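You operate a simulated robot arm through the tools that you are given. There is no shell and no other tool.

You are at the controls of a simulated robot arm. One attempt, no reset.

TASK
Put things in order on the top of the cream bench. At the end: the gold padlock from the top of the cream bench stands on top of the white cable box; the white pot (marked "Grease") from the top of the cream bench stands on top of the brown carton (marked "Shaft seals"); the yellow lamp from the top of the cream bench stands where the gold filter stood; the gold filter from the top of the cream bench stands where the white pot stood; whatever was shut is shut again. Leave all else as you found it, and nothing knocked over.

Only the result counts: the job must be done as asked and must still hold three seconds after the hand-in. Knocking over, shifting, dropping, spilling or breaking anything else fails it. Lids that push on must go on centred and level and be pressed home; caps that screw on are set level and turned clockwise until they are tight.

THE ROBOT
A 7-joint arm with a two-finger parallel gripper, fixed in place. Base frame: the origin is at the foot of the arm, x ahead of it, y to its left, z up; the work surface is at about z = 0. Readings come in cm, degrees, newtons and seconds.
With the tool pointing down near the work surface it reaches from about 24 to 62 cm from the base axis. Its first joint turns from -66.0 to 66.0 degrees. Payload 2.6 kg.
The tool frame sits at the grasp point between the pads (the TCP): z along the fingers, y along the line on which they close. The tips reach 3 cm beyond it. The gripper opens to 9.4 cm. The fingers are 2.8 cm wide and 1 cm thick; the gripper's body (5 by 9.6 cm) begins 5.5 cm behind the TCP.
Orientation is that of the tool frame in the base frame, as a unit quaternion [w, x, y, z]. With the fingers straight down and closing along the base's y, the tool's x points along the base's -x, its y along +y and its z along -z.

THE INTERFACE
- The arm moves only by the tool apply_moves. Its argument "motion" is a list of rows, each an object of numbers (a shift or turn left out is 0, a gripper value left out holds the last): "dx", "dy", "dz": the shift along the tool's x, y, z in units of 500 mm (1.0 is 500 mm); "ax", "ay", "az": the turn, a rotation vector about the tool's x, y, z in units of 120 degrees (1.0 is 120 degrees). In form: [{"dx": .., "dy": .., "dz": .., "ax": .., "ay": .., "az": ..}, ...]. A call has 1 to 20 rows; each row is the pose to reach, as a shift and turn from the pose commanded when the call began, along the tool's axes at that moment. "claw" is the closure, from 0 (fully open) to 1 (shut), set as the call begins (left out, the last holds). A call with a number of a shift or a turn outside -1 to 1 is refused whole. Each row takes 0.2 s and may step no farther than 5 cm and 8.6 degrees from the row before; otherwise, or with a gripper value out of range, the whole call is refused. Where a pose cannot be reached the arm comes as near as it can. A force on the tool above 40 N (or 10 N above the force at the start of the call, whichever is more), or a blocked arm, ends the call early, and 0.2 s more pass. The fingers move at their own pace (about 7.2 cm/s each) and stop on an object; they squeeze with about 40 N. The grip force told is the motor's: it shows also when the fingers shut on nothing. Time passes only in rows, and 0.2 s behind the last, so rows that repeat a pose let the fingers close. The reply holds the time, the measured pose of the TCP, the force on the tool along the base axes, the opening and the grip force, in the units named above and with some noise, with the torque about the TCP (base axes, N m) and any sound that the robot's microphone picked up, and new pictures: "show" is both (left out), scene, wrist or none.
- Cameras (640 x 400 px; columns grow to the right, rows downward): "scene" is fixed at [3.91, 43.78, 56.19]; the picture's right is [-0.73, -0.68, 0.00], its down [-0.40, 0.43, -0.81] and it looks along [0.55, -0.59, -0.59] (base axes); focal length 318 px, centre (320, 200). "wrist" rides on the gripper at [7.6, 1.4, -10.3] in the tool frame; the picture's right is [-0.18, 0.98, 0.00], its down [-0.75, -0.14, -0.64] and it looks along [-0.63, -0.12, 0.77] (tool axes); focal length 243 px, centre (320, 200).
- measure_at(camera, pixels): for up to 12 pixels [column, row] of the newest picture of that camera ("zoom" is the newest enlarged one), the place [x, y, z] in the base frame of the surface seen there, good to about 0.2 cm. No time passes.
- zoom(camera, box): a new picture of the part [left, top, right, bottom] of that camera's present view, enlarged. No time passes.
- finish_job(): hands the job in; it is judged then, once.

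Open the gripper and draw the arm clear of the work before you hand the job in, unless the task says otherwise.

The tools are called after ">>>" by a JSON object that holds its "name" and its "arguments". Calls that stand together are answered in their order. apply_moves: Moves the arm, as the interface text tells. Its arguments: {"type":"object","properties":{"motion":{"type":"array","items":{"type":"object","properties":{"dx":{"type":"number"},"dy":{"type":"number"},"dz":{"type":"number"},"ax":{"type":"number"},"ay":{"type":"number"},"az":{"type":"number"}}}},"claw":{"type":"number"},"show":{"type":"string","enum":["both","scene","wrist","none"]}},"required":["motion"]} The other tools are called the same way: measure_at (camera, pixels) gives the place of the surface under pixels of a picture; zoom (camera, box) takes an enlarged picture of a part of a camera's view; finish_job () hands the job in.

At the start:

```text
clock: 0.0
position: [39.46, -16.26, 29.87]
tcp_rot: [0.0, 0.0, 1.0, 0.001]
wrist_force: [1.1, -0.5, -0.1]
wrist_torque: [-0.05, -0.01, -0.01]
grip_width: 9.38
grip_force: 0.0
```

scene: 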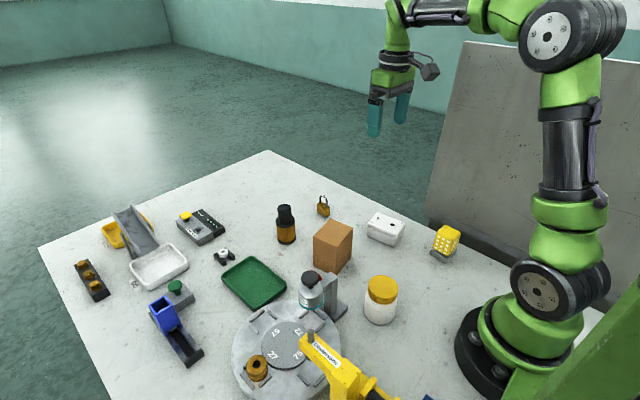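
wrist: 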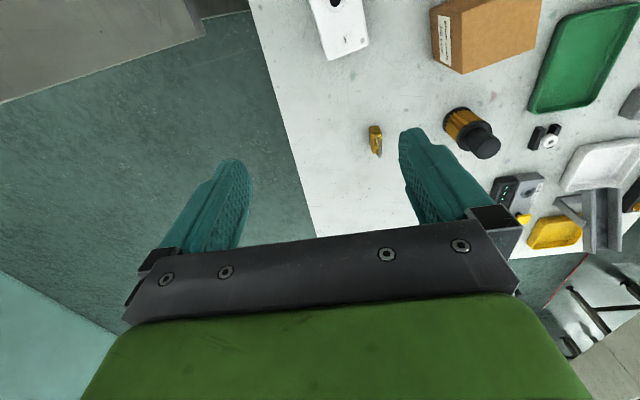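

The scene picture shows the bench with a padlock near (323,206), cable box (385,228), carton (333,246), a pot (380,300), a turntable (287,350) and a lamp (446,240). I enlarge parts of the view to identify all things.

>>> {"name": "zoom", "arguments": {"camera": "scene", "box": [260, 180, 480, 320]}}

>>> {"name": "zoom", "arguments": {"camera": "scene", "box": [220, 260, 440, 400]}}

>>> {"name": "zoom", "arguments": {"camera": "scene", "box": [50, 190, 270, 330]}}

>>> {"name": "zoom", "arguments": {"camera": "wrist", "box": [300, 0, 640, 260]}}

```text
2.86 times, centred on (370, 250) of scene
```

zoom: 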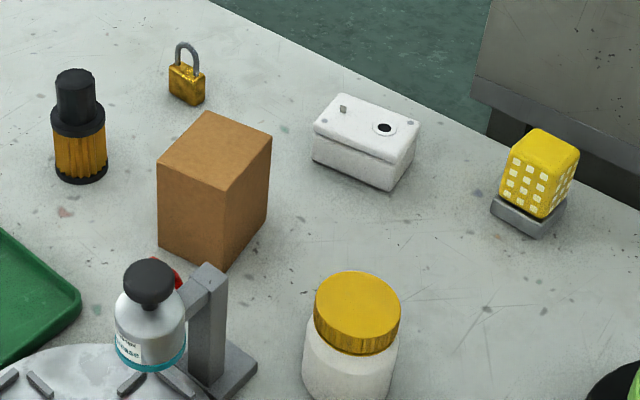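

```text
2.86 times, centred on (330, 330) of scene
```

zoom: 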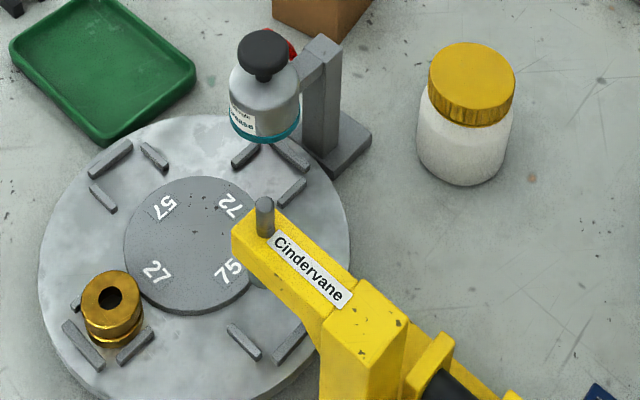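

```text
2.86 times, centred on (160, 260) of scene
```

zoom: 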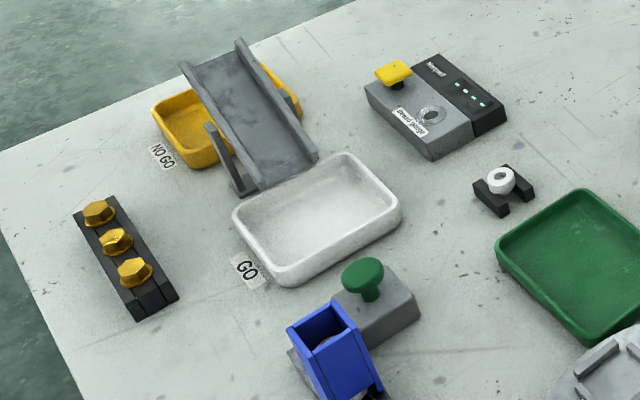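

```text
1.54 times, centred on (470, 130) of wrist
```

zoom: 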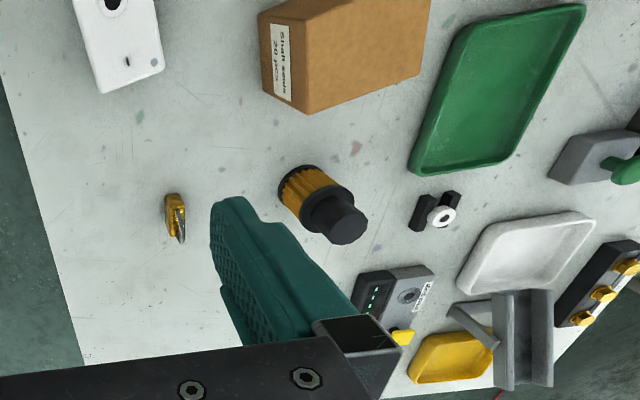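

The silver bottle at (312,290) has a label ending in "...ease", and the jar at (380,300) may have a label on its far side. I zoom in closer on both, the lamp, the filter and the padlock.

>>> {"name": "zoom", "arguments": {"camera": "scene", "box": [285, 255, 365, 325]}}

>>> {"name": "zoom", "arguments": {"camera": "scene", "box": [350, 265, 420, 335]}}

>>> {"name": "zoom", "arguments": {"camera": "scene", "box": [360, 200, 480, 275]}}

>>> {"name": "zoom", "arguments": {"camera": "scene", "box": [260, 185, 350, 255]}}

>>> {"name": "zoom", "arguments": {"camera": "scene", "box": [280, 320, 480, 400]}}

>>> {"name": "measure_at", "arguments": {"camera": "scene", "pixels": [[286, 238], [286, 209], [323, 212], [323, 199], [385, 222], [333, 232], [380, 286], [380, 318], [446, 234], [312, 280], [313, 300], [446, 258]]}}

```text
5.71 times, centred on (325, 290) of scene
```

zoom: 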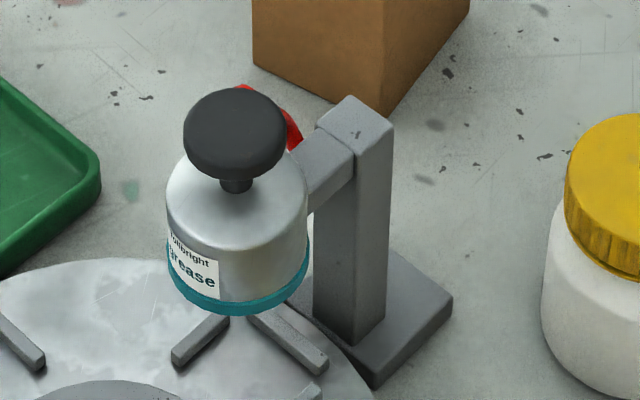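

```text
5.71 times, centred on (385, 300) of scene
```

zoom: 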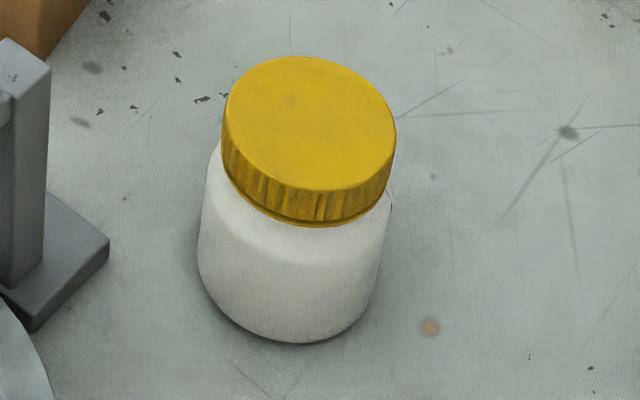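

```text
5.33 times, centred on (420, 238) of scene
```

zoom: 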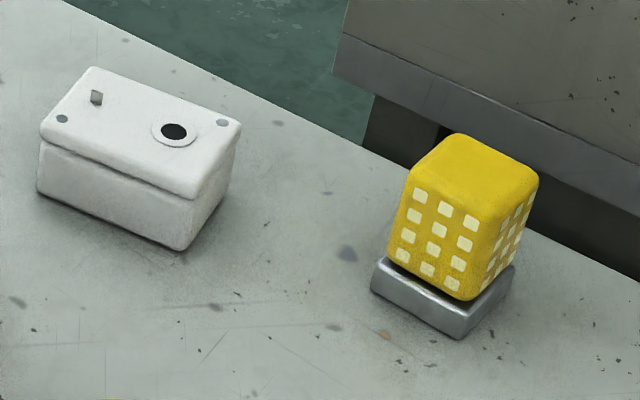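

```text
5.71 times, centred on (305, 220) of scene
```

zoom: 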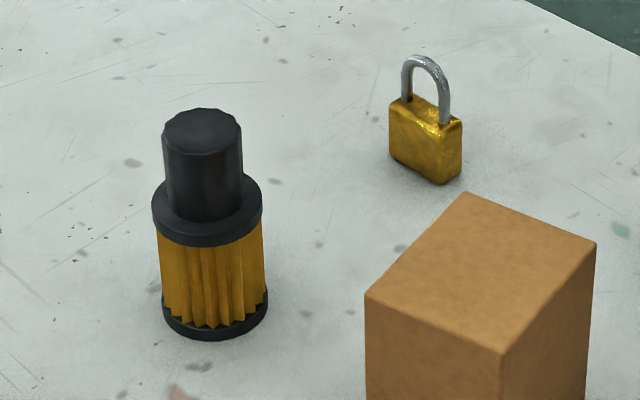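

```text
3.20 times, centred on (380, 360) of scene
```

zoom: 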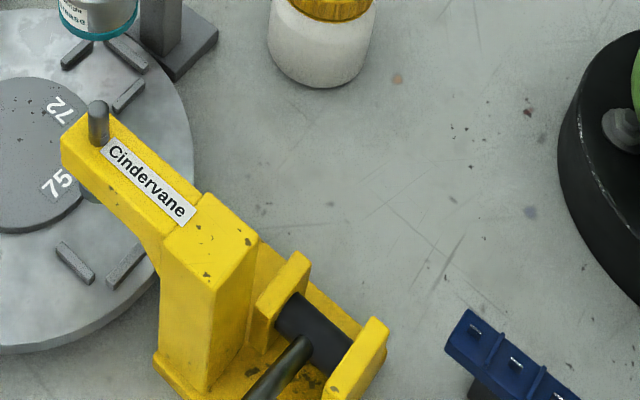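

```text
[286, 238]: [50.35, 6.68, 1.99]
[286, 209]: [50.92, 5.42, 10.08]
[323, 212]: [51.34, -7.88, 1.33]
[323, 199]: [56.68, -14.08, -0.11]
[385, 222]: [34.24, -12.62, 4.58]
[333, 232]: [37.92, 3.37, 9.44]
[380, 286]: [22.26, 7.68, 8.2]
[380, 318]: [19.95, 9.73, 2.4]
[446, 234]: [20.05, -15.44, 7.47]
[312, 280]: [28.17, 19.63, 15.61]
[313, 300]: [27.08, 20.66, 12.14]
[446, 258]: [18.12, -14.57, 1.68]
```

The jar at (380,300) is the most likely "white pot"; the silver "Grease" bottle belongs to a fixed stand, so I want to check for a label on the jar's far side later. I measure the outlines of the objects first.

>>> {"name": "measure_at", "arguments": {"camera": "scene", "pixels": [[381, 278], [367, 287], [396, 287], [382, 300], [365, 308], [394, 310], [379, 323], [381, 290], [372, 281], [390, 281], [366, 295], [396, 297]]}}

>>> {"name": "measure_at", "arguments": {"camera": "scene", "pixels": [[370, 216], [381, 214], [404, 224], [397, 236], [379, 229], [368, 225], [396, 245], [368, 236], [378, 218], [392, 224], [387, 220], [374, 220]]}}

>>> {"name": "measure_at", "arguments": {"camera": "scene", "pixels": [[446, 227], [438, 235], [451, 239], [459, 234], [435, 250], [447, 255], [456, 248], [431, 250], [446, 263], [456, 253], [446, 245], [455, 242]]}}

>>> {"name": "measure_at", "arguments": {"camera": "scene", "pixels": [[333, 221], [315, 236], [335, 246], [352, 229], [315, 260], [334, 272], [350, 252], [325, 228], [343, 225], [343, 238], [325, 241], [333, 233]]}}

>>> {"name": "measure_at", "arguments": {"camera": "scene", "pixels": [[286, 206], [281, 208], [291, 208], [286, 216], [279, 220], [294, 220], [286, 230], [279, 233], [293, 233], [286, 241], [279, 241], [294, 240]]}}

>>> {"name": "measure_at", "arguments": {"camera": "scene", "pixels": [[318, 204], [327, 208], [318, 211], [327, 215], [322, 203], [320, 198], [325, 201], [329, 207], [322, 208], [330, 211], [319, 202], [327, 204]]}}

```text
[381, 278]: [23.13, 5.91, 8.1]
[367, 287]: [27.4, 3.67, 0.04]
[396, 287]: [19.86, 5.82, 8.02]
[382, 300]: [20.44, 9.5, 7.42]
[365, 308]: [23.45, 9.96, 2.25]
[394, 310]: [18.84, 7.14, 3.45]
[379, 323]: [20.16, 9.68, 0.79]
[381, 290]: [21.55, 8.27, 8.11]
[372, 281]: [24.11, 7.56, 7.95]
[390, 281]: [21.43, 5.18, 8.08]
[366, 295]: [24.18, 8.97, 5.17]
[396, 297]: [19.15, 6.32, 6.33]
```

```text
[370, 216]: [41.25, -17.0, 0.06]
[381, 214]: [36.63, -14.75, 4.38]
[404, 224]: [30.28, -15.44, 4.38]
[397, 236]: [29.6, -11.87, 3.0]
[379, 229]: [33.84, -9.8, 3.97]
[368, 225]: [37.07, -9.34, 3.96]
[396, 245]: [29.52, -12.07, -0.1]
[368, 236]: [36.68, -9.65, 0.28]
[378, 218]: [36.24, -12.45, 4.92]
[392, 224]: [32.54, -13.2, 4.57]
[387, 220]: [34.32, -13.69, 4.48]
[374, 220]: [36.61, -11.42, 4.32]
```

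```text
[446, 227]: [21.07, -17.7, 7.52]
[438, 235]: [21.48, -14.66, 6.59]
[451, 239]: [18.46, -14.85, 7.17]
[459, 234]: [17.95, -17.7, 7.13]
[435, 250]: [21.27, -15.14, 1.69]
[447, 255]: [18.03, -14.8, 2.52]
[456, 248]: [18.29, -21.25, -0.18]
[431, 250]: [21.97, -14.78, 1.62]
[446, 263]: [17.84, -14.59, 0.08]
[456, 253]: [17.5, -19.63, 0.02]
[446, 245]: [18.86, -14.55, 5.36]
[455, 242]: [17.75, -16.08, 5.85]
```

```text
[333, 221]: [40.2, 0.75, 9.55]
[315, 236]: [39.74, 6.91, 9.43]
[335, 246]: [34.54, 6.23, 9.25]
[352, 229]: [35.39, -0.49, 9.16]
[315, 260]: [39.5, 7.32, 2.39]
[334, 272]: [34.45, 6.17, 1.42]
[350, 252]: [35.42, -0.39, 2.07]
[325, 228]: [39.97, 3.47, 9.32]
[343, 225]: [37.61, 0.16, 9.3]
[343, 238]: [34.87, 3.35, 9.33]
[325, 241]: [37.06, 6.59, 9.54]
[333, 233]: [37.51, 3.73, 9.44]
```

```text
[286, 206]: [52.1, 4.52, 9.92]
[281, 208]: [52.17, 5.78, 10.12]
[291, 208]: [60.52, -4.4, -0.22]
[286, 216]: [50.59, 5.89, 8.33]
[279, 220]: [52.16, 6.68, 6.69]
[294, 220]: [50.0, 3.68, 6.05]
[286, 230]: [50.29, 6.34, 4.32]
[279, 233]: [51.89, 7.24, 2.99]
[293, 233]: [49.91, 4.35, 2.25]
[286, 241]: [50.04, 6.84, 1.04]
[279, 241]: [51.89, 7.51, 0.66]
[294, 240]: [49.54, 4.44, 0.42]
```

```text
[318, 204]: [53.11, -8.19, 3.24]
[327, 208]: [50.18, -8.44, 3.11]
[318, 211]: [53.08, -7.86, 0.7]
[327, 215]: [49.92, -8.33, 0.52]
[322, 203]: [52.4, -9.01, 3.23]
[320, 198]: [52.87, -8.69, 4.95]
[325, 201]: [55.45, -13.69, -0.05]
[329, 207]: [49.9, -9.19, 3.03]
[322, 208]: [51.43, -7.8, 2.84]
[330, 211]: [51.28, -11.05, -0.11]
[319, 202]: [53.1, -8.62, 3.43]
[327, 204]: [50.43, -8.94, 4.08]
```

The jar's centre is near (21.4, 7.6) and its lid top is at z 8.1; its far side is not visible. I swing the wrist camera round to the -y side to read its label and see the other objects.

>>> {"name": "apply_moves", "arguments": {"motion": [{"dx": 0.0227, "dy": 0.0114, "dz": 0.0179, "az": -0.0682}, {"dx": 0.0453, "dy": 0.0227, "dz": 0.0358, "az": -0.1364}, {"dx": 0.068, "dy": 0.0341, "dz": 0.0537, "az": -0.2045}, {"dx": 0.0906, "dy": 0.0455, "dz": 0.0716, "az": -0.2727}, {"dx": 0.1133, "dy": 0.0568, "dz": 0.0895, "az": -0.3409}, {"dx": 0.1359, "dy": 0.0682, "dz": 0.1075, "az": -0.4091}, {"dx": 0.1586, "dy": 0.0795, "dz": 0.1254, "az": -0.4773}, {"dx": 0.1812, "dy": 0.0909, "dz": 0.1433, "az": -0.5455}, {"dx": 0.2039, "dy": 0.1023, "dz": 0.1612, "az": -0.6136}, {"dx": 0.2265, "dy": 0.1136, "dz": 0.1791, "az": -0.6818}, {"dx": 0.249, "dy": 0.125, "dz": 0.197, "az": -0.75}, {"dx": 0.249, "dy": 0.125, "dz": 0.197, "az": -0.75}], "claw": 0}}

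```text
clock: 2.6
position: [27.02, -10.12, 20.07]
tcp_rot: [0.0, 0.707, -0.707, 0.0]
wrist_force: [-0.6, -1.0, -0.2]
wrist_torque: [0.0, 0.0, 0.01]
grip_width: 9.38
grip_force: 0.1
```

scene: 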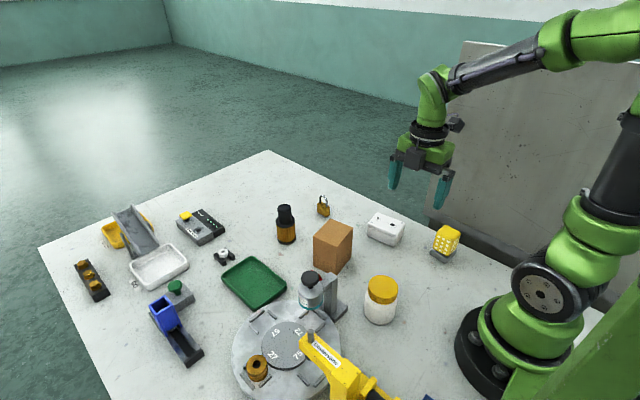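
wrist: 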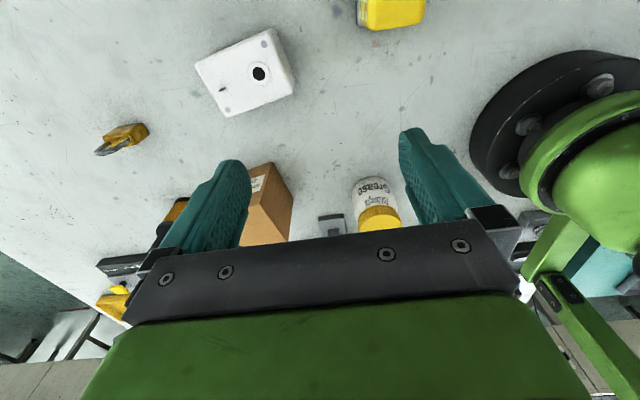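

The jar at (375,205) in the wrist view carries a label reading "Grease", so it is the pot. I zoom on it and the cable box, and measure from this view.

>>> {"name": "zoom", "arguments": {"camera": "wrist", "box": [310, 160, 430, 240]}}

>>> {"name": "zoom", "arguments": {"camera": "wrist", "box": [170, 10, 330, 120]}}

>>> {"name": "measure_at", "arguments": {"camera": "wrist", "pixels": [[353, 190], [387, 184], [370, 182], [360, 205], [395, 200], [380, 210], [359, 213], [398, 208], [195, 63], [274, 28], [294, 87], [227, 117]]}}

>>> {"name": "measure_at", "arguments": {"camera": "wrist", "pixels": [[222, 90], [259, 73], [249, 76], [266, 70], [262, 64], [256, 82], [206, 64], [268, 39], [284, 85], [231, 108], [240, 65], [245, 95]]}}

```text
5.00 times, centred on (370, 200) of wrist
```

zoom: 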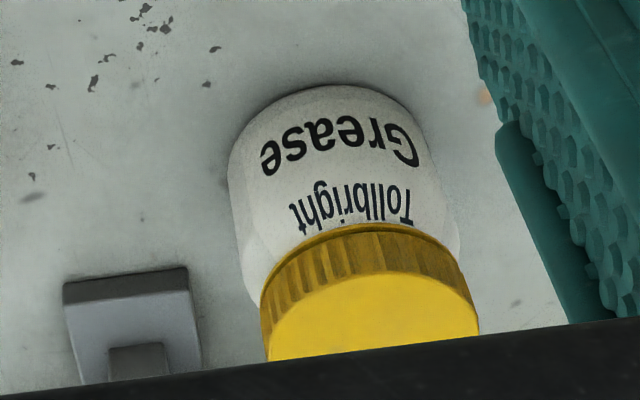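

```text
3.64 times, centred on (250, 65) of wrist
```

zoom: 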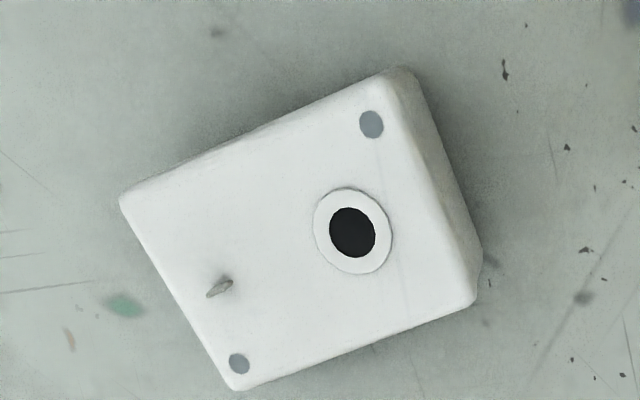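

```text
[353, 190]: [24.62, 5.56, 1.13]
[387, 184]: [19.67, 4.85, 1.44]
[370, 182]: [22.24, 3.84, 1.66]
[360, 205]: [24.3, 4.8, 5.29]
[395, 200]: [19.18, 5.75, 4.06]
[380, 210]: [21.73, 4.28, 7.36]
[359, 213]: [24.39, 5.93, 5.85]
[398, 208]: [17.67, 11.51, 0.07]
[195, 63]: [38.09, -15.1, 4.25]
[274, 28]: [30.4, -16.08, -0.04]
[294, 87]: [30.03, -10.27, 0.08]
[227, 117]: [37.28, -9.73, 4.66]
```

```text
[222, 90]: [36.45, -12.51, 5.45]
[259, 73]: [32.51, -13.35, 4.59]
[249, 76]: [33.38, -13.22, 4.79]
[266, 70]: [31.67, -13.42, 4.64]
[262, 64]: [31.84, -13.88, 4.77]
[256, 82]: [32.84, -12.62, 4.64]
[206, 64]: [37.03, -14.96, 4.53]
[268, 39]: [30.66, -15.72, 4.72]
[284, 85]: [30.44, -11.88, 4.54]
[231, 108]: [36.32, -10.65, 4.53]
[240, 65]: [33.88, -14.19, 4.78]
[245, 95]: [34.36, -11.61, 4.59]
```

The label reads "Tollbright Grease", confirming the pot; its axis is about (21.8, 7.1), body radius about 3.1. I measure the surroundings (stand base, yellow clamp, panel, bench edge) for clearance.

>>> {"name": "measure_at", "arguments": {"camera": "scene", "pixels": [[340, 312], [330, 318], [347, 305], [336, 298], [330, 280], [340, 350], [355, 370], [335, 335], [470, 225], [500, 240], [430, 215], [530, 250]]}}

>>> {"name": "measure_at", "arguments": {"camera": "scene", "pixels": [[375, 385], [365, 345], [430, 397], [480, 350], [465, 340], [470, 240], [490, 255], [410, 205], [400, 205], [440, 222], [384, 287], [384, 283]]}}

>>> {"name": "zoom", "arguments": {"camera": "scene", "box": [400, 190, 560, 300]}}

>>> {"name": "measure_at", "arguments": {"camera": "wrist", "pixels": [[323, 218], [345, 214], [335, 225], [365, 15], [420, 15], [392, 25], [500, 60], [450, 130], [118, 133], [135, 128], [110, 148], [148, 130]]}}

```text
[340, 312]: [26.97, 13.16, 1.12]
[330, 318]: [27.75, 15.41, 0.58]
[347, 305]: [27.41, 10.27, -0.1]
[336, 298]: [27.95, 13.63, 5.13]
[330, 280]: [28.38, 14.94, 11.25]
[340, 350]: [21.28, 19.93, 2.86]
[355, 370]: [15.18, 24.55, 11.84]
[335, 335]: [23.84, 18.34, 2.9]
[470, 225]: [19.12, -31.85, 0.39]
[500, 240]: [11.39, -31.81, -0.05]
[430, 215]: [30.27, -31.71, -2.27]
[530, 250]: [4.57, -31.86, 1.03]
```

```text
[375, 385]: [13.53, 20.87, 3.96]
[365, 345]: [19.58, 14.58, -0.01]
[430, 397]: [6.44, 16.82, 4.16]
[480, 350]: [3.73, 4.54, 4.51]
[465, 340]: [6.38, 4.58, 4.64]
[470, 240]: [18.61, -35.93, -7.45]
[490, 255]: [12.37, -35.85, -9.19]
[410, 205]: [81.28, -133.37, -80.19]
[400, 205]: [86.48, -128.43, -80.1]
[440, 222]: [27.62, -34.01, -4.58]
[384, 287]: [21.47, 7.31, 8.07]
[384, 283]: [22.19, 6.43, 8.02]
```

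```text
3.64 times, centred on (480, 245) of scene
```

zoom: 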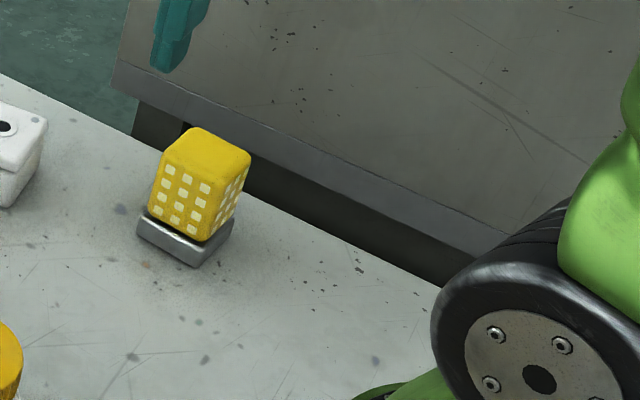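

```text
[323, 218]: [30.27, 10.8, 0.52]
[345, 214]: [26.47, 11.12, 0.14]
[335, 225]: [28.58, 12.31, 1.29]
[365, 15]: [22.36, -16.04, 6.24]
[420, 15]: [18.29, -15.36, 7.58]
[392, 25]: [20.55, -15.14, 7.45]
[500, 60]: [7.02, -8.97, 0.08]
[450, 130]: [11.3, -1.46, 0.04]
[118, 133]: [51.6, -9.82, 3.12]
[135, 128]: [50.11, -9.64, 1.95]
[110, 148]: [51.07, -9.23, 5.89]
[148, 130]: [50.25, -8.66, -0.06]
```

The jar is clear of the stand base (x 26.5–30, y 10.8–15) and the panel is far away. I move above the jar with the fingers closing tangentially to check whether this close-in spot is reachable.

>>> {"name": "apply_moves", "arguments": {"motion": [{"dx": -0.0344, "dy": 0.0104, "dz": 0.0101, "az": 0.0598}, {"dx": -0.0688, "dy": 0.0208, "dz": 0.0202, "az": 0.1196}, {"dx": -0.1032, "dy": 0.0312, "dz": 0.0303, "az": 0.1794}, {"dx": -0.1376, "dy": 0.0416, "dz": 0.0404, "az": 0.2392}, {"dx": -0.172, "dy": 0.052, "dz": 0.0505, "az": 0.299}, {"dx": -0.2064, "dy": 0.0624, "dz": 0.0606, "az": 0.3588}, {"dx": -0.2408, "dy": 0.0728, "dz": 0.0707, "az": 0.4186}, {"dx": -0.2752, "dy": 0.0832, "dz": 0.0808, "az": 0.4784}, {"dx": -0.3096, "dy": 0.0936, "dz": 0.0909, "az": 0.5382}, {"dx": -0.344, "dy": 0.104, "dz": 0.101, "az": 0.598}, {"dx": -0.344, "dy": 0.104, "dz": 0.101, "az": 0.598}]}}

```text
clock: 5.0
position: [21.79, 7.31, 15.2]
tcp_rot: [0.0, -0.159, 0.987, 0.0]
wrist_force: [0.4, 0.5, 0.1]
wrist_torque: [-0.01, 0.01, 0.01]
grip_width: 9.38
grip_force: 0.1
```

scene: 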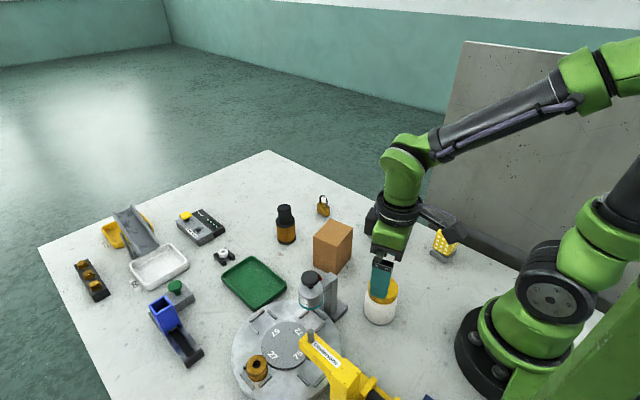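
wrist: 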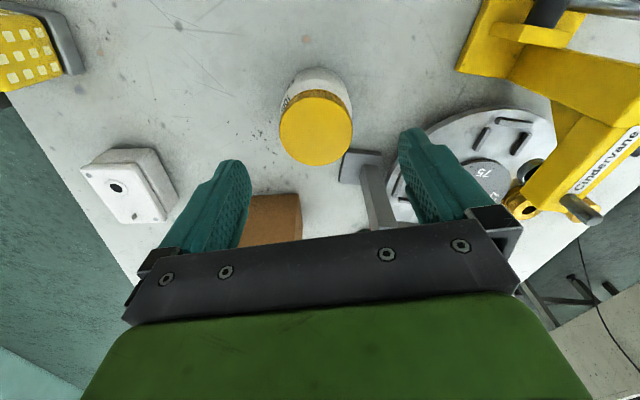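

The pose was reached; the wrist view shows the lid centred near (316,128). I measure the lid rim to fix the jar axis.

>>> {"name": "measure_at", "arguments": {"camera": "wrist", "pixels": [[316, 128], [283, 130], [349, 130], [316, 95], [316, 161], [293, 104], [340, 104], [293, 152], [340, 152], [313, 75], [290, 85], [340, 85]]}}

>>> {"name": "zoom", "arguments": {"camera": "wrist", "box": [250, 60, 390, 180]}}

```text
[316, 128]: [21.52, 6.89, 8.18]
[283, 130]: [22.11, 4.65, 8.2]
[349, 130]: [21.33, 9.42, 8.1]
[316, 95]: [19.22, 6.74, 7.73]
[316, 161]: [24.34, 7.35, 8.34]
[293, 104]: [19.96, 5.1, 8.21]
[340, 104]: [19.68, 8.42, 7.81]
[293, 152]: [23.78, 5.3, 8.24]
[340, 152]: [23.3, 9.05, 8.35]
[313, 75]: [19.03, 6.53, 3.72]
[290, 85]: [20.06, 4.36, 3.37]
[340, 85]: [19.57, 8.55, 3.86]
```

```text
3.33 times, centred on (320, 120) of wrist
```

zoom: 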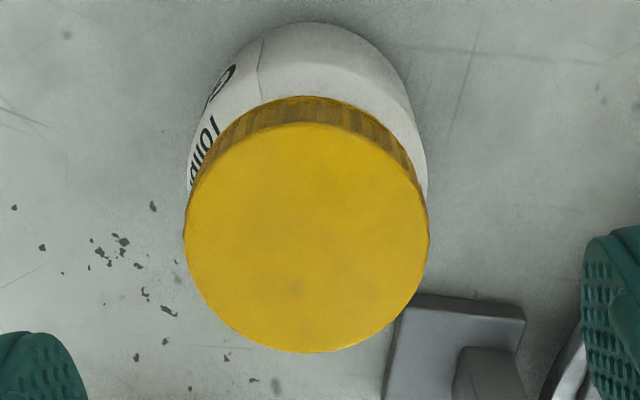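

The lid rim gives a jar axis of (21.72, 6.98), so the TCP is about 0.3 cm off along the tool's y. I correct that and descend partly to z≈7 to check the reach.

>>> {"name": "apply_moves", "arguments": {"motion": [{"dx": 0.002, "dy": -0.0058, "dz": 0.0}, {"dx": 0.002, "dy": -0.0058, "dz": 0.04}, {"dx": 0.002, "dy": -0.0058, "dz": 0.08}, {"dx": 0.002, "dy": -0.0058, "dz": 0.12}, {"dx": 0.002, "dy": -0.0058, "dz": 0.164}, {"dx": 0.002, "dy": -0.0058, "dz": 0.164}]}}

```text
clock: 6.4
position: [21.77, 6.88, 6.86]
tcp_rot: [0.0, -0.158, 0.987, 0.0]
wrist_force: [-0.3, 0.7, 0.4]
wrist_torque: [0.02, 0.0, -0.01]
grip_width: 9.38
grip_force: 0.1
```

scene: 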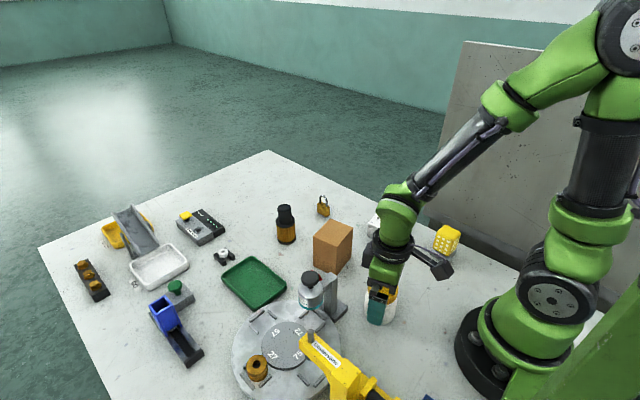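
wrist: 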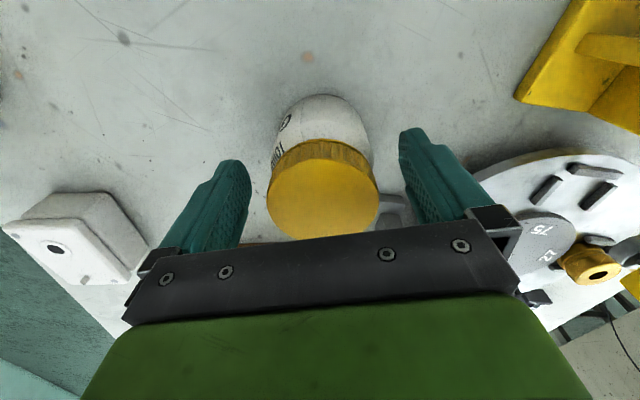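

The pose is tracking well at z 6.86 with the jar at (322,180) between the fingers. I go down to z≈3.9.

>>> {"name": "apply_moves", "arguments": {"motion": [{"dz": 0.02}, {"dz": 0.04}, {"dz": 0.058}, {"dz": 0.058}], "show": "wrist"}}

```text
clock: 7.4
position: [21.9, 6.79, 3.91]
tcp_rot: [-0.002, -0.159, 0.987, 0.001]
wrist_force: [-0.3, 0.5, 0.3]
wrist_torque: [0.03, -0.01, -0.02]
grip_width: 9.39
grip_force: 0.0
```

wrist: 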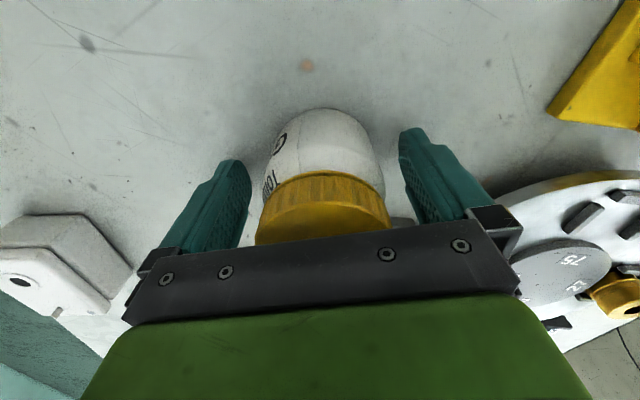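

The gripper is at z 3.91 with no contact forces and the jar is centred between the pads. I close the fingers on the pot body.

>>> {"name": "apply_moves", "arguments": {"motion": [{"dz": 0.0}, {"dz": 0.0}, {"dz": 0.0}, {"dz": 0.0}], "claw": 1, "show": "wrist"}}

```text
clock: 8.4
position: [21.95, 6.75, 3.95]
tcp_rot: [-0.002, -0.158, 0.987, -0.001]
wrist_force: [-0.7, -0.6, 0.0]
wrist_torque: [-0.01, 0.0, 0.01]
grip_width: 6.24
grip_force: 40.2
```

wrist: 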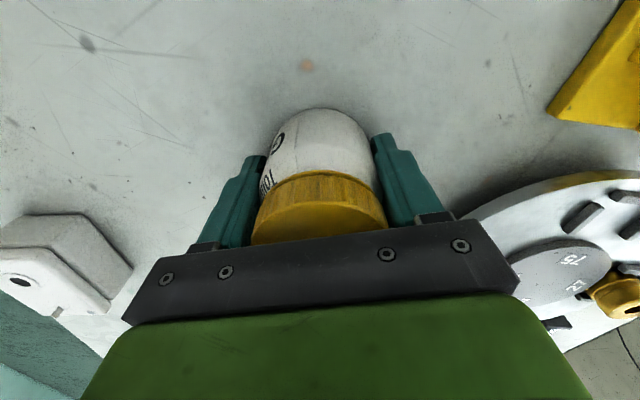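

The grip holds at 6.24 cm with 40 N. I lift the pot straight up to about z 18.

>>> {"name": "apply_moves", "arguments": {"motion": [{"dz": -0.01}, {"dz": -0.04}, {"dz": -0.08}, {"dz": -0.12}, {"dz": -0.16}, {"dz": -0.2}, {"dz": -0.24}, {"dz": -0.28}, {"dz": -0.28}]}}

>>> {"name": "zoom", "arguments": {"camera": "scene", "box": [300, 205, 380, 285]}}

```text
clock: 10.4
position: [21.47, 6.85, 17.93]
tcp_rot: [0.0, -0.158, 0.987, 0.0]
wrist_force: [0.7, -0.7, -1.9]
wrist_torque: [0.02, 0.01, 0.0]
grip_width: 6.21
grip_force: 39.9
```

scene: 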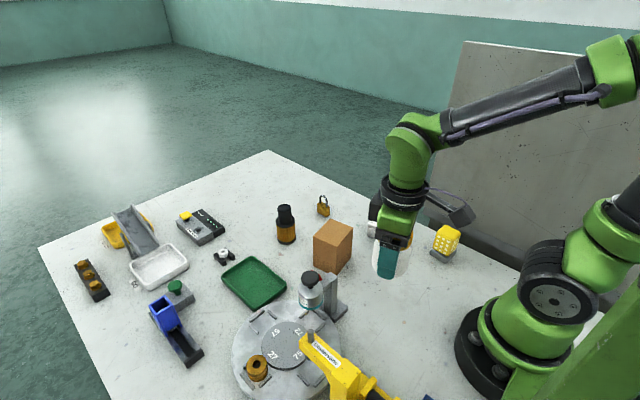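
wrist: 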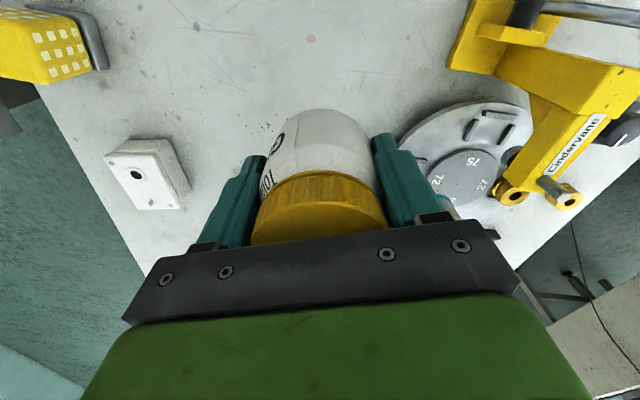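

```text
5.00 times, centred on (340, 245) of scene
```

zoom: 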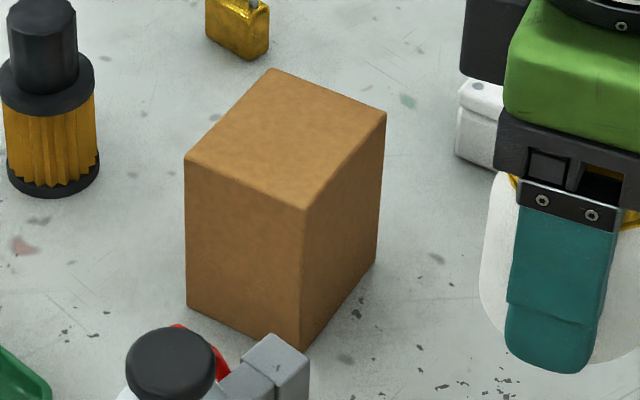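

The pot is lifted cleanly. I measure the carton's top corners in the zoom picture for a precise centre.

>>> {"name": "measure_at", "arguments": {"camera": "zoom", "pixels": [[271, 73], [381, 114], [302, 205], [190, 160], [230, 113], [330, 92], [344, 160], [246, 184], [285, 138], [302, 345], [188, 303], [375, 262]]}}

```text
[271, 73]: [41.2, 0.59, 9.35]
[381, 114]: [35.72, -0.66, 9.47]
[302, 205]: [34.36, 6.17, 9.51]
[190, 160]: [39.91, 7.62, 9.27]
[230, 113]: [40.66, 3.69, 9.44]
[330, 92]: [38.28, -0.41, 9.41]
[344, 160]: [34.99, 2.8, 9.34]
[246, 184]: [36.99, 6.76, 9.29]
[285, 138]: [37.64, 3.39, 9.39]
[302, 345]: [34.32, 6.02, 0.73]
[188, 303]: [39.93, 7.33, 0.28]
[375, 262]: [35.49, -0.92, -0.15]
```

The carton top is centred at (37.8, 3.43), z 9.4, measuring about 5.6 × 7.0 cm. I carry the pot over it at the same height.

>>> {"name": "apply_moves", "arguments": {"motion": [{"dx": -0.015, "dy": -0.0085}, {"dx": -0.045, "dy": -0.026}, {"dx": -0.08, "dy": -0.046}, {"dx": -0.115, "dy": -0.066}, {"dx": -0.15, "dy": -0.0864}, {"dx": -0.185, "dy": -0.1065}, {"dx": -0.22, "dy": -0.1267}, {"dx": -0.25, "dy": -0.144}, {"dx": -0.275, "dy": -0.1584}, {"dx": -0.29, "dy": -0.167}, {"dx": -0.29, "dy": -0.167}, {"dx": -0.29, "dy": -0.167}]}}

```text
clock: 13.0
position: [38.02, 3.49, 17.85]
tcp_rot: [0.0, -0.158, 0.987, 0.0]
wrist_force: [0.2, 0.2, -1.1]
wrist_torque: [-0.02, 0.04, 0.01]
grip_width: 6.19
grip_force: 40.3
```

scene: 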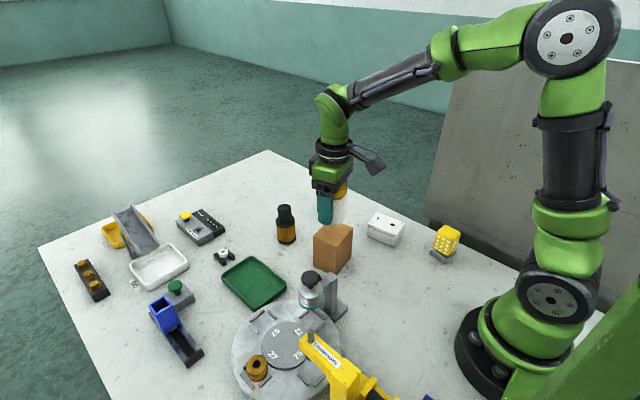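
wrist: 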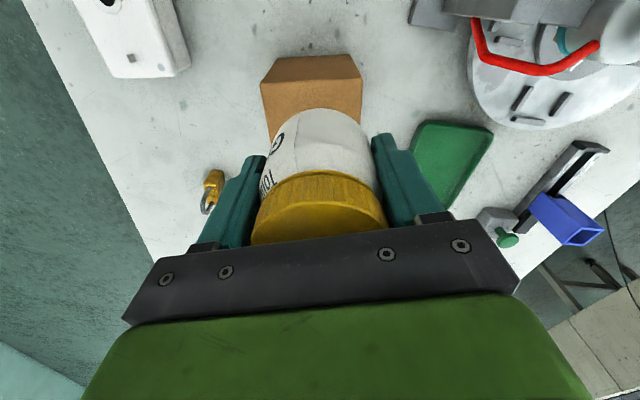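

The pot is over the carton with the TCP at (38.02, 3.49). I correct 0.15 cm and descend to just above the carton top.

>>> {"name": "apply_moves", "arguments": {"motion": [{"dx": 0.003, "dy": 0.0005, "dz": 0.02}, {"dx": 0.003, "dy": 0.0005, "dz": 0.045}, {"dx": 0.003, "dy": 0.0005, "dz": 0.07}, {"dx": 0.003, "dy": 0.0005, "dz": 0.08}, {"dx": 0.003, "dy": 0.0005, "dz": 0.08}]}}

>>> {"name": "zoom", "arguments": {"camera": "scene", "box": [290, 190, 380, 280]}}

```text
clock: 14.2
position: [37.96, 3.49, 13.84]
tcp_rot: [0.0, -0.159, 0.987, 0.0]
wrist_force: [0.2, -0.8, -2.3]
wrist_torque: [0.03, 0.0, -0.01]
grip_width: 6.19
grip_force: 39.3
```

scene: 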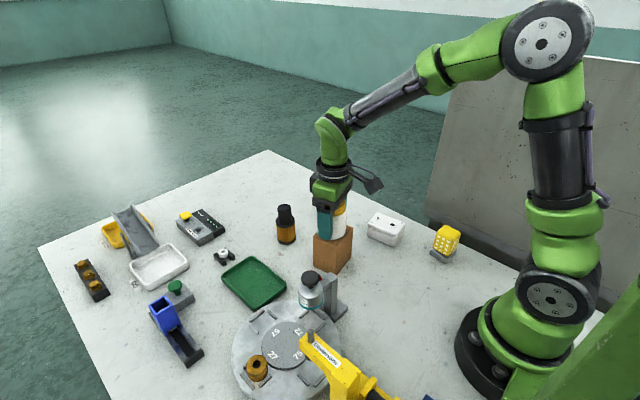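
wrist: 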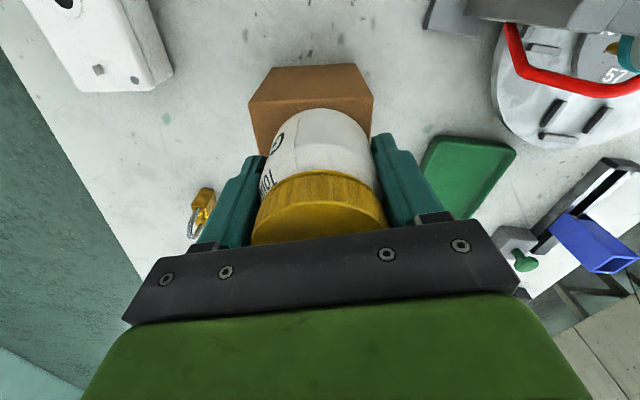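

```text
4.44 times, centred on (335, 235) of scene
```

zoom: 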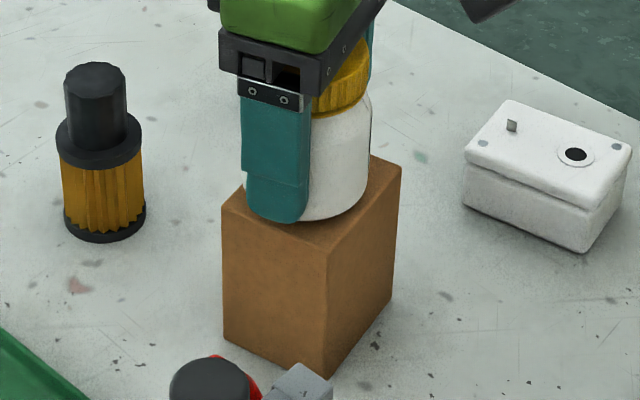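

The pot hangs about 0.5 cm over the carton top and looks centred. I lower it slowly in small steps, watching the force.

>>> {"name": "apply_moves", "arguments": {"motion": [{"dz": 0.002}, {"dz": 0.004}, {"dz": 0.006}, {"dz": 0.007}, {"dz": 0.008}, {"dz": 0.008}], "show": "none"}}

```text
clock: 15.6
position: [38.05, 3.54, 13.33]
tcp_rot: [0.0, -0.158, 0.987, 0.0]
wrist_force: [0.2, -0.4, -2.0]
wrist_torque: [0.02, -0.03, 0.0]
grip_width: 6.19
grip_force: 40.2
```

No contact force yet at z 13.33. I continue in finer steps.

>>> {"name": "apply_moves", "arguments": {"motion": [{"dz": 0.001}, {"dz": 0.002}, {"dz": 0.003}, {"dz": 0.003}], "show": "none"}}

```text
clock: 16.6
position: [38.05, 3.6, 13.38]
tcp_rot: [0.002, -0.158, 0.987, 0.0]
wrist_force: [-3.3, -0.9, 21.4]
wrist_torque: [-0.21, 0.6, -0.02]
grip_width: 6.18
grip_force: 40.1
```

Contact is made with 21 N upward. I ease up by 0.1 cm to lighten the press before releasing.

>>> {"name": "apply_moves", "arguments": {"motion": [{"dz": -0.001}, {"dz": -0.002}, {"dz": -0.002}], "show": "wrist"}}

```text
clock: 17.4
position: [37.98, 3.37, 13.42]
tcp_rot: [-0.001, -0.159, 0.987, 0.0]
wrist_force: [2.3, 1.0, 3.2]
wrist_torque: [0.07, -0.09, 0.0]
grip_width: 6.19
grip_force: 40.3
```

wrist: 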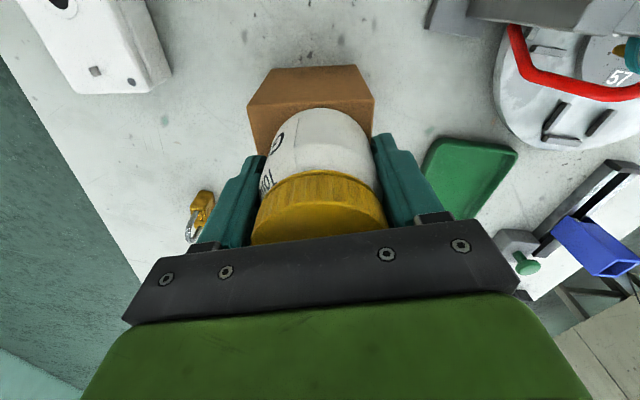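

The press is down to about 3 N with almost no torque. I open the gripper.

>>> {"name": "apply_moves", "arguments": {"motion": [{"dz": 0.0}, {"dz": 0.0}, {"dz": 0.0}], "claw": 0, "show": "both"}}

```text
clock: 18.2
position: [38.05, 3.48, 13.31]
tcp_rot: [0.0, -0.159, 0.987, 0.0]
wrist_force: [-0.5, 0.1, -0.5]
wrist_torque: [0.0, -0.02, 0.03]
grip_width: 9.43
grip_force: 0.0
```

scene: 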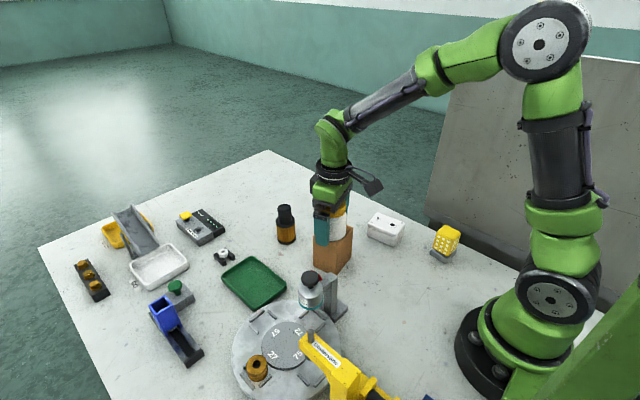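
wrist: 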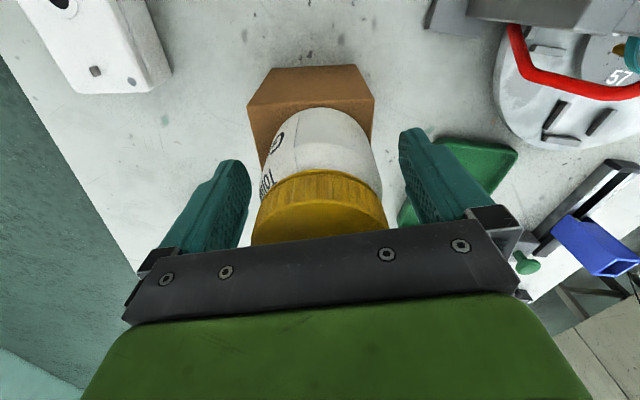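

The pot stands free on the carton. I raise the gripper straight up by about 10.5 cm, clear of the lid.

>>> {"name": "apply_moves", "arguments": {"motion": [{"dz": -0.02}, {"dz": -0.05}, {"dz": -0.09}, {"dz": -0.13}, {"dz": -0.17}, {"dz": -0.21}, {"dz": -0.21}], "show": "both"}}

>>> {"name": "zoom", "arguments": {"camera": "scene", "box": [260, 180, 380, 280]}}

```text
clock: 19.8
position: [37.93, 3.26, 24.06]
tcp_rot: [0.0, -0.159, 0.987, 0.0]
wrist_force: [-0.6, 0.3, 0.0]
wrist_torque: [0.02, -0.03, -0.01]
grip_width: 9.4
grip_force: 0.1
```

scene: 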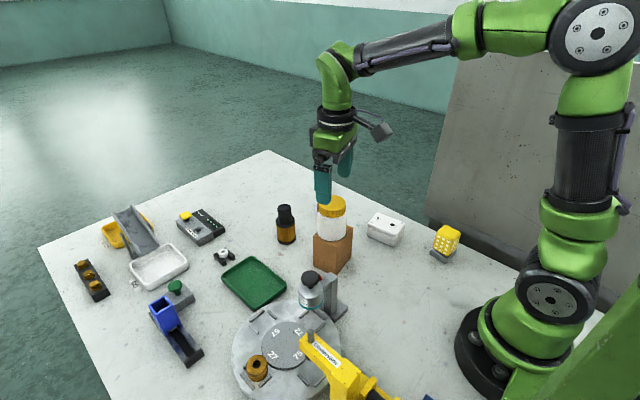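
wrist: 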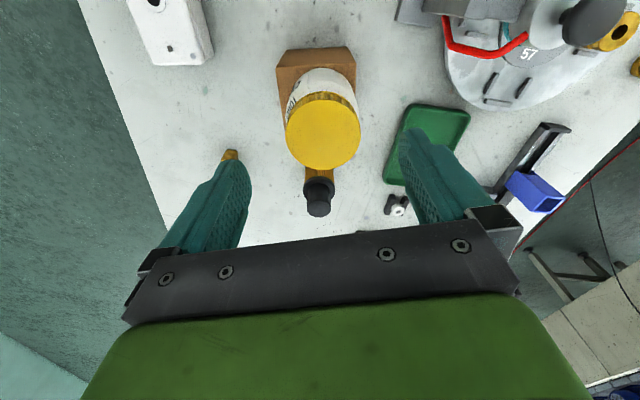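

```text
4.00 times, centred on (320, 230) of scene
```

zoom: 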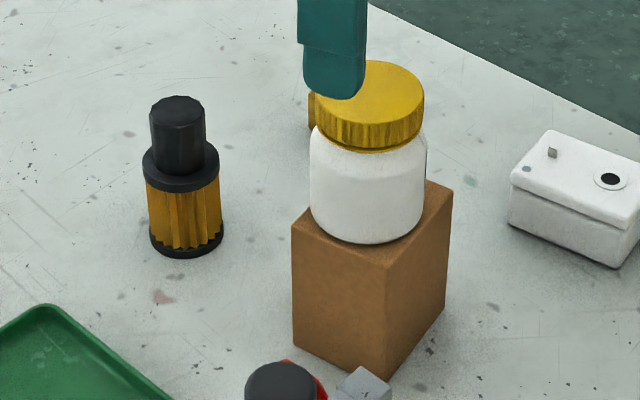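

The pot stands level on the carton. Next is the filter near (51.4, 5.2); I move above it with the wrist yawed by 27° so the camera stays clear of the pot.

>>> {"name": "apply_moves", "arguments": {"motion": [{"dx": -0.0335, "dy": -0.006, "dz": 0.0, "az": -0.028}, {"dx": -0.067, "dy": -0.012, "dz": 0.0, "az": -0.056}, {"dx": -0.1005, "dy": -0.018, "dz": 0.0, "az": -0.084}, {"dx": -0.134, "dy": -0.024, "dz": 0.0, "az": -0.112}, {"dx": -0.1675, "dy": -0.03, "dz": 0.02, "az": -0.14}, {"dx": -0.201, "dy": -0.036, "dz": 0.04, "az": -0.168}, {"dx": -0.2345, "dy": -0.042, "dz": 0.06, "az": -0.196}, {"dx": -0.2678, "dy": -0.0478, "dz": 0.081, "az": -0.225}, {"dx": -0.2678, "dy": -0.0478, "dz": 0.081, "az": -0.225}]}}

```text
clock: 21.8
position: [51.29, 5.35, 19.72]
tcp_rot: [0.0, -0.385, 0.923, 0.0]
wrist_force: [1.0, -0.1, -0.3]
wrist_torque: [-0.02, -0.01, 0.03]
grip_width: 9.41
grip_force: 0.0
```

scene: 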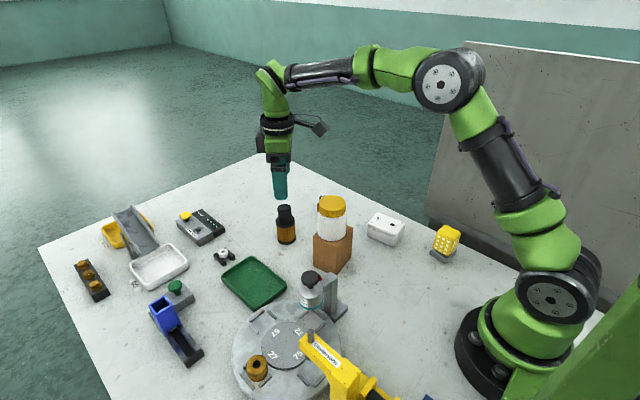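
wrist: 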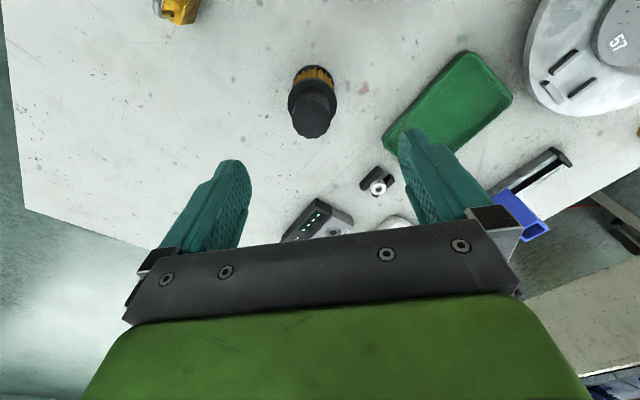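

>>> {"name": "zoom", "arguments": {"camera": "wrist", "box": [270, 50, 360, 150]}}

>>> {"name": "measure_at", "arguments": {"camera": "wrist", "pixels": [[312, 122], [295, 121], [330, 121], [312, 106], [312, 137], [290, 97], [337, 97], [313, 67], [297, 72], [330, 71], [312, 75], [313, 64]]}}

```text
4.00 times, centred on (315, 100) of wrist
```

zoom: 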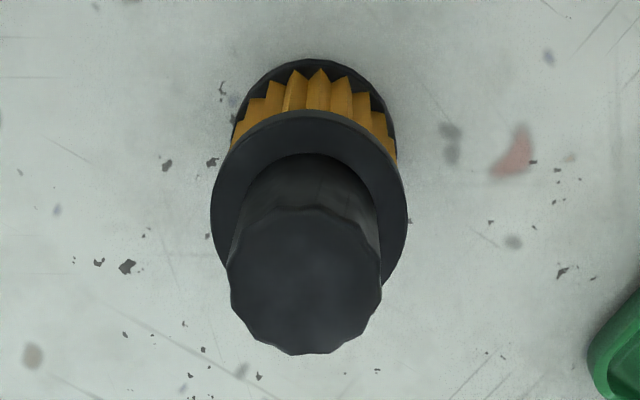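

```text
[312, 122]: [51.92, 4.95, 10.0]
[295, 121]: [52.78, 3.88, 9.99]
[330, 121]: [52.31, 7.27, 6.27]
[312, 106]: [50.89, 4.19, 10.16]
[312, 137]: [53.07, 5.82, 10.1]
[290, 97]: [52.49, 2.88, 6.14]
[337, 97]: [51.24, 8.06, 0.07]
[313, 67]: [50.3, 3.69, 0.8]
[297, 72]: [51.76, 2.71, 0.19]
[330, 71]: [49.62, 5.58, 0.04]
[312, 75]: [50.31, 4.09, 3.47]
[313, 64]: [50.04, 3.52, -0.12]
```

The filter's cap centre is near (311,120); its axis works out to about (51.8, 4.9), height 10.1, flange radius about 2.35. I centre the tool on it and descend partway.

>>> {"name": "apply_moves", "arguments": {"motion": [{"dx": 0.0, "dy": -0.0136, "dz": 0.0}, {"dx": 0.0, "dy": -0.0136, "dz": 0.04}, {"dx": 0.0, "dy": -0.0136, "dz": 0.08}, {"dx": 0.0, "dy": -0.0136, "dz": 0.12}, {"dx": 0.0, "dy": -0.0136, "dz": 0.16}, {"dx": 0.0, "dy": -0.0136, "dz": 0.2}, {"dx": 0.0, "dy": -0.0136, "dz": 0.2}]}}

```text
clock: 23.4
position: [52.02, 4.71, 9.76]
tcp_rot: [0.0, -0.385, 0.923, 0.001]
wrist_force: [0.0, 0.3, 0.9]
wrist_torque: [0.01, -0.03, 0.0]
grip_width: 9.41
grip_force: 0.0
```

scene: 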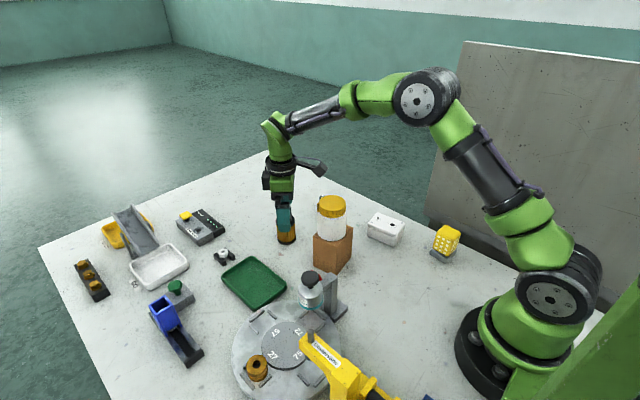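
wrist: 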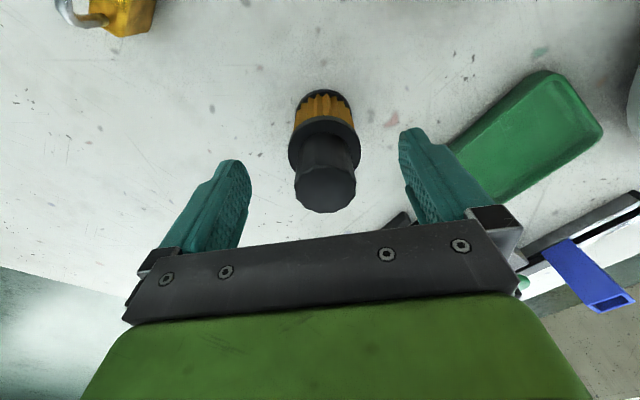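

The filter sits centred between the fingers at column 324. I descend to z≈5.8.

>>> {"name": "apply_moves", "arguments": {"motion": [{"dz": 0.025, "dy": 0.002}, {"dz": 0.05, "dy": 0.002}, {"dz": 0.07, "dy": 0.002}, {"dz": 0.078, "dy": 0.002}, {"dz": 0.078, "dy": 0.002}], "show": "wrist"}}

```text
clock: 24.6
position: [51.89, 4.92, 5.97]
tcp_rot: [-0.001, -0.385, 0.923, 0.001]
wrist_force: [-0.1, -0.3, -0.1]
wrist_torque: [0.02, 0.0, -0.04]
grip_width: 9.39
grip_force: 0.1
```

wrist: 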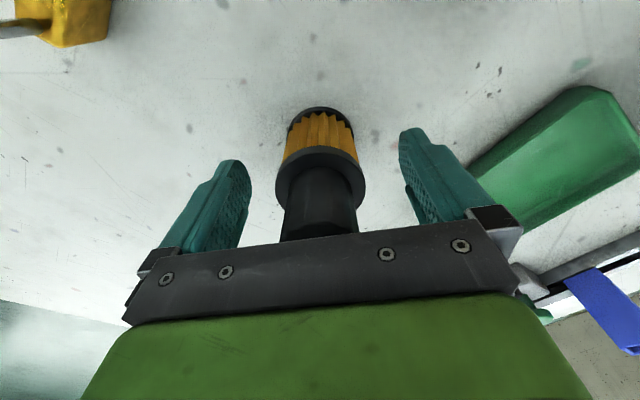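

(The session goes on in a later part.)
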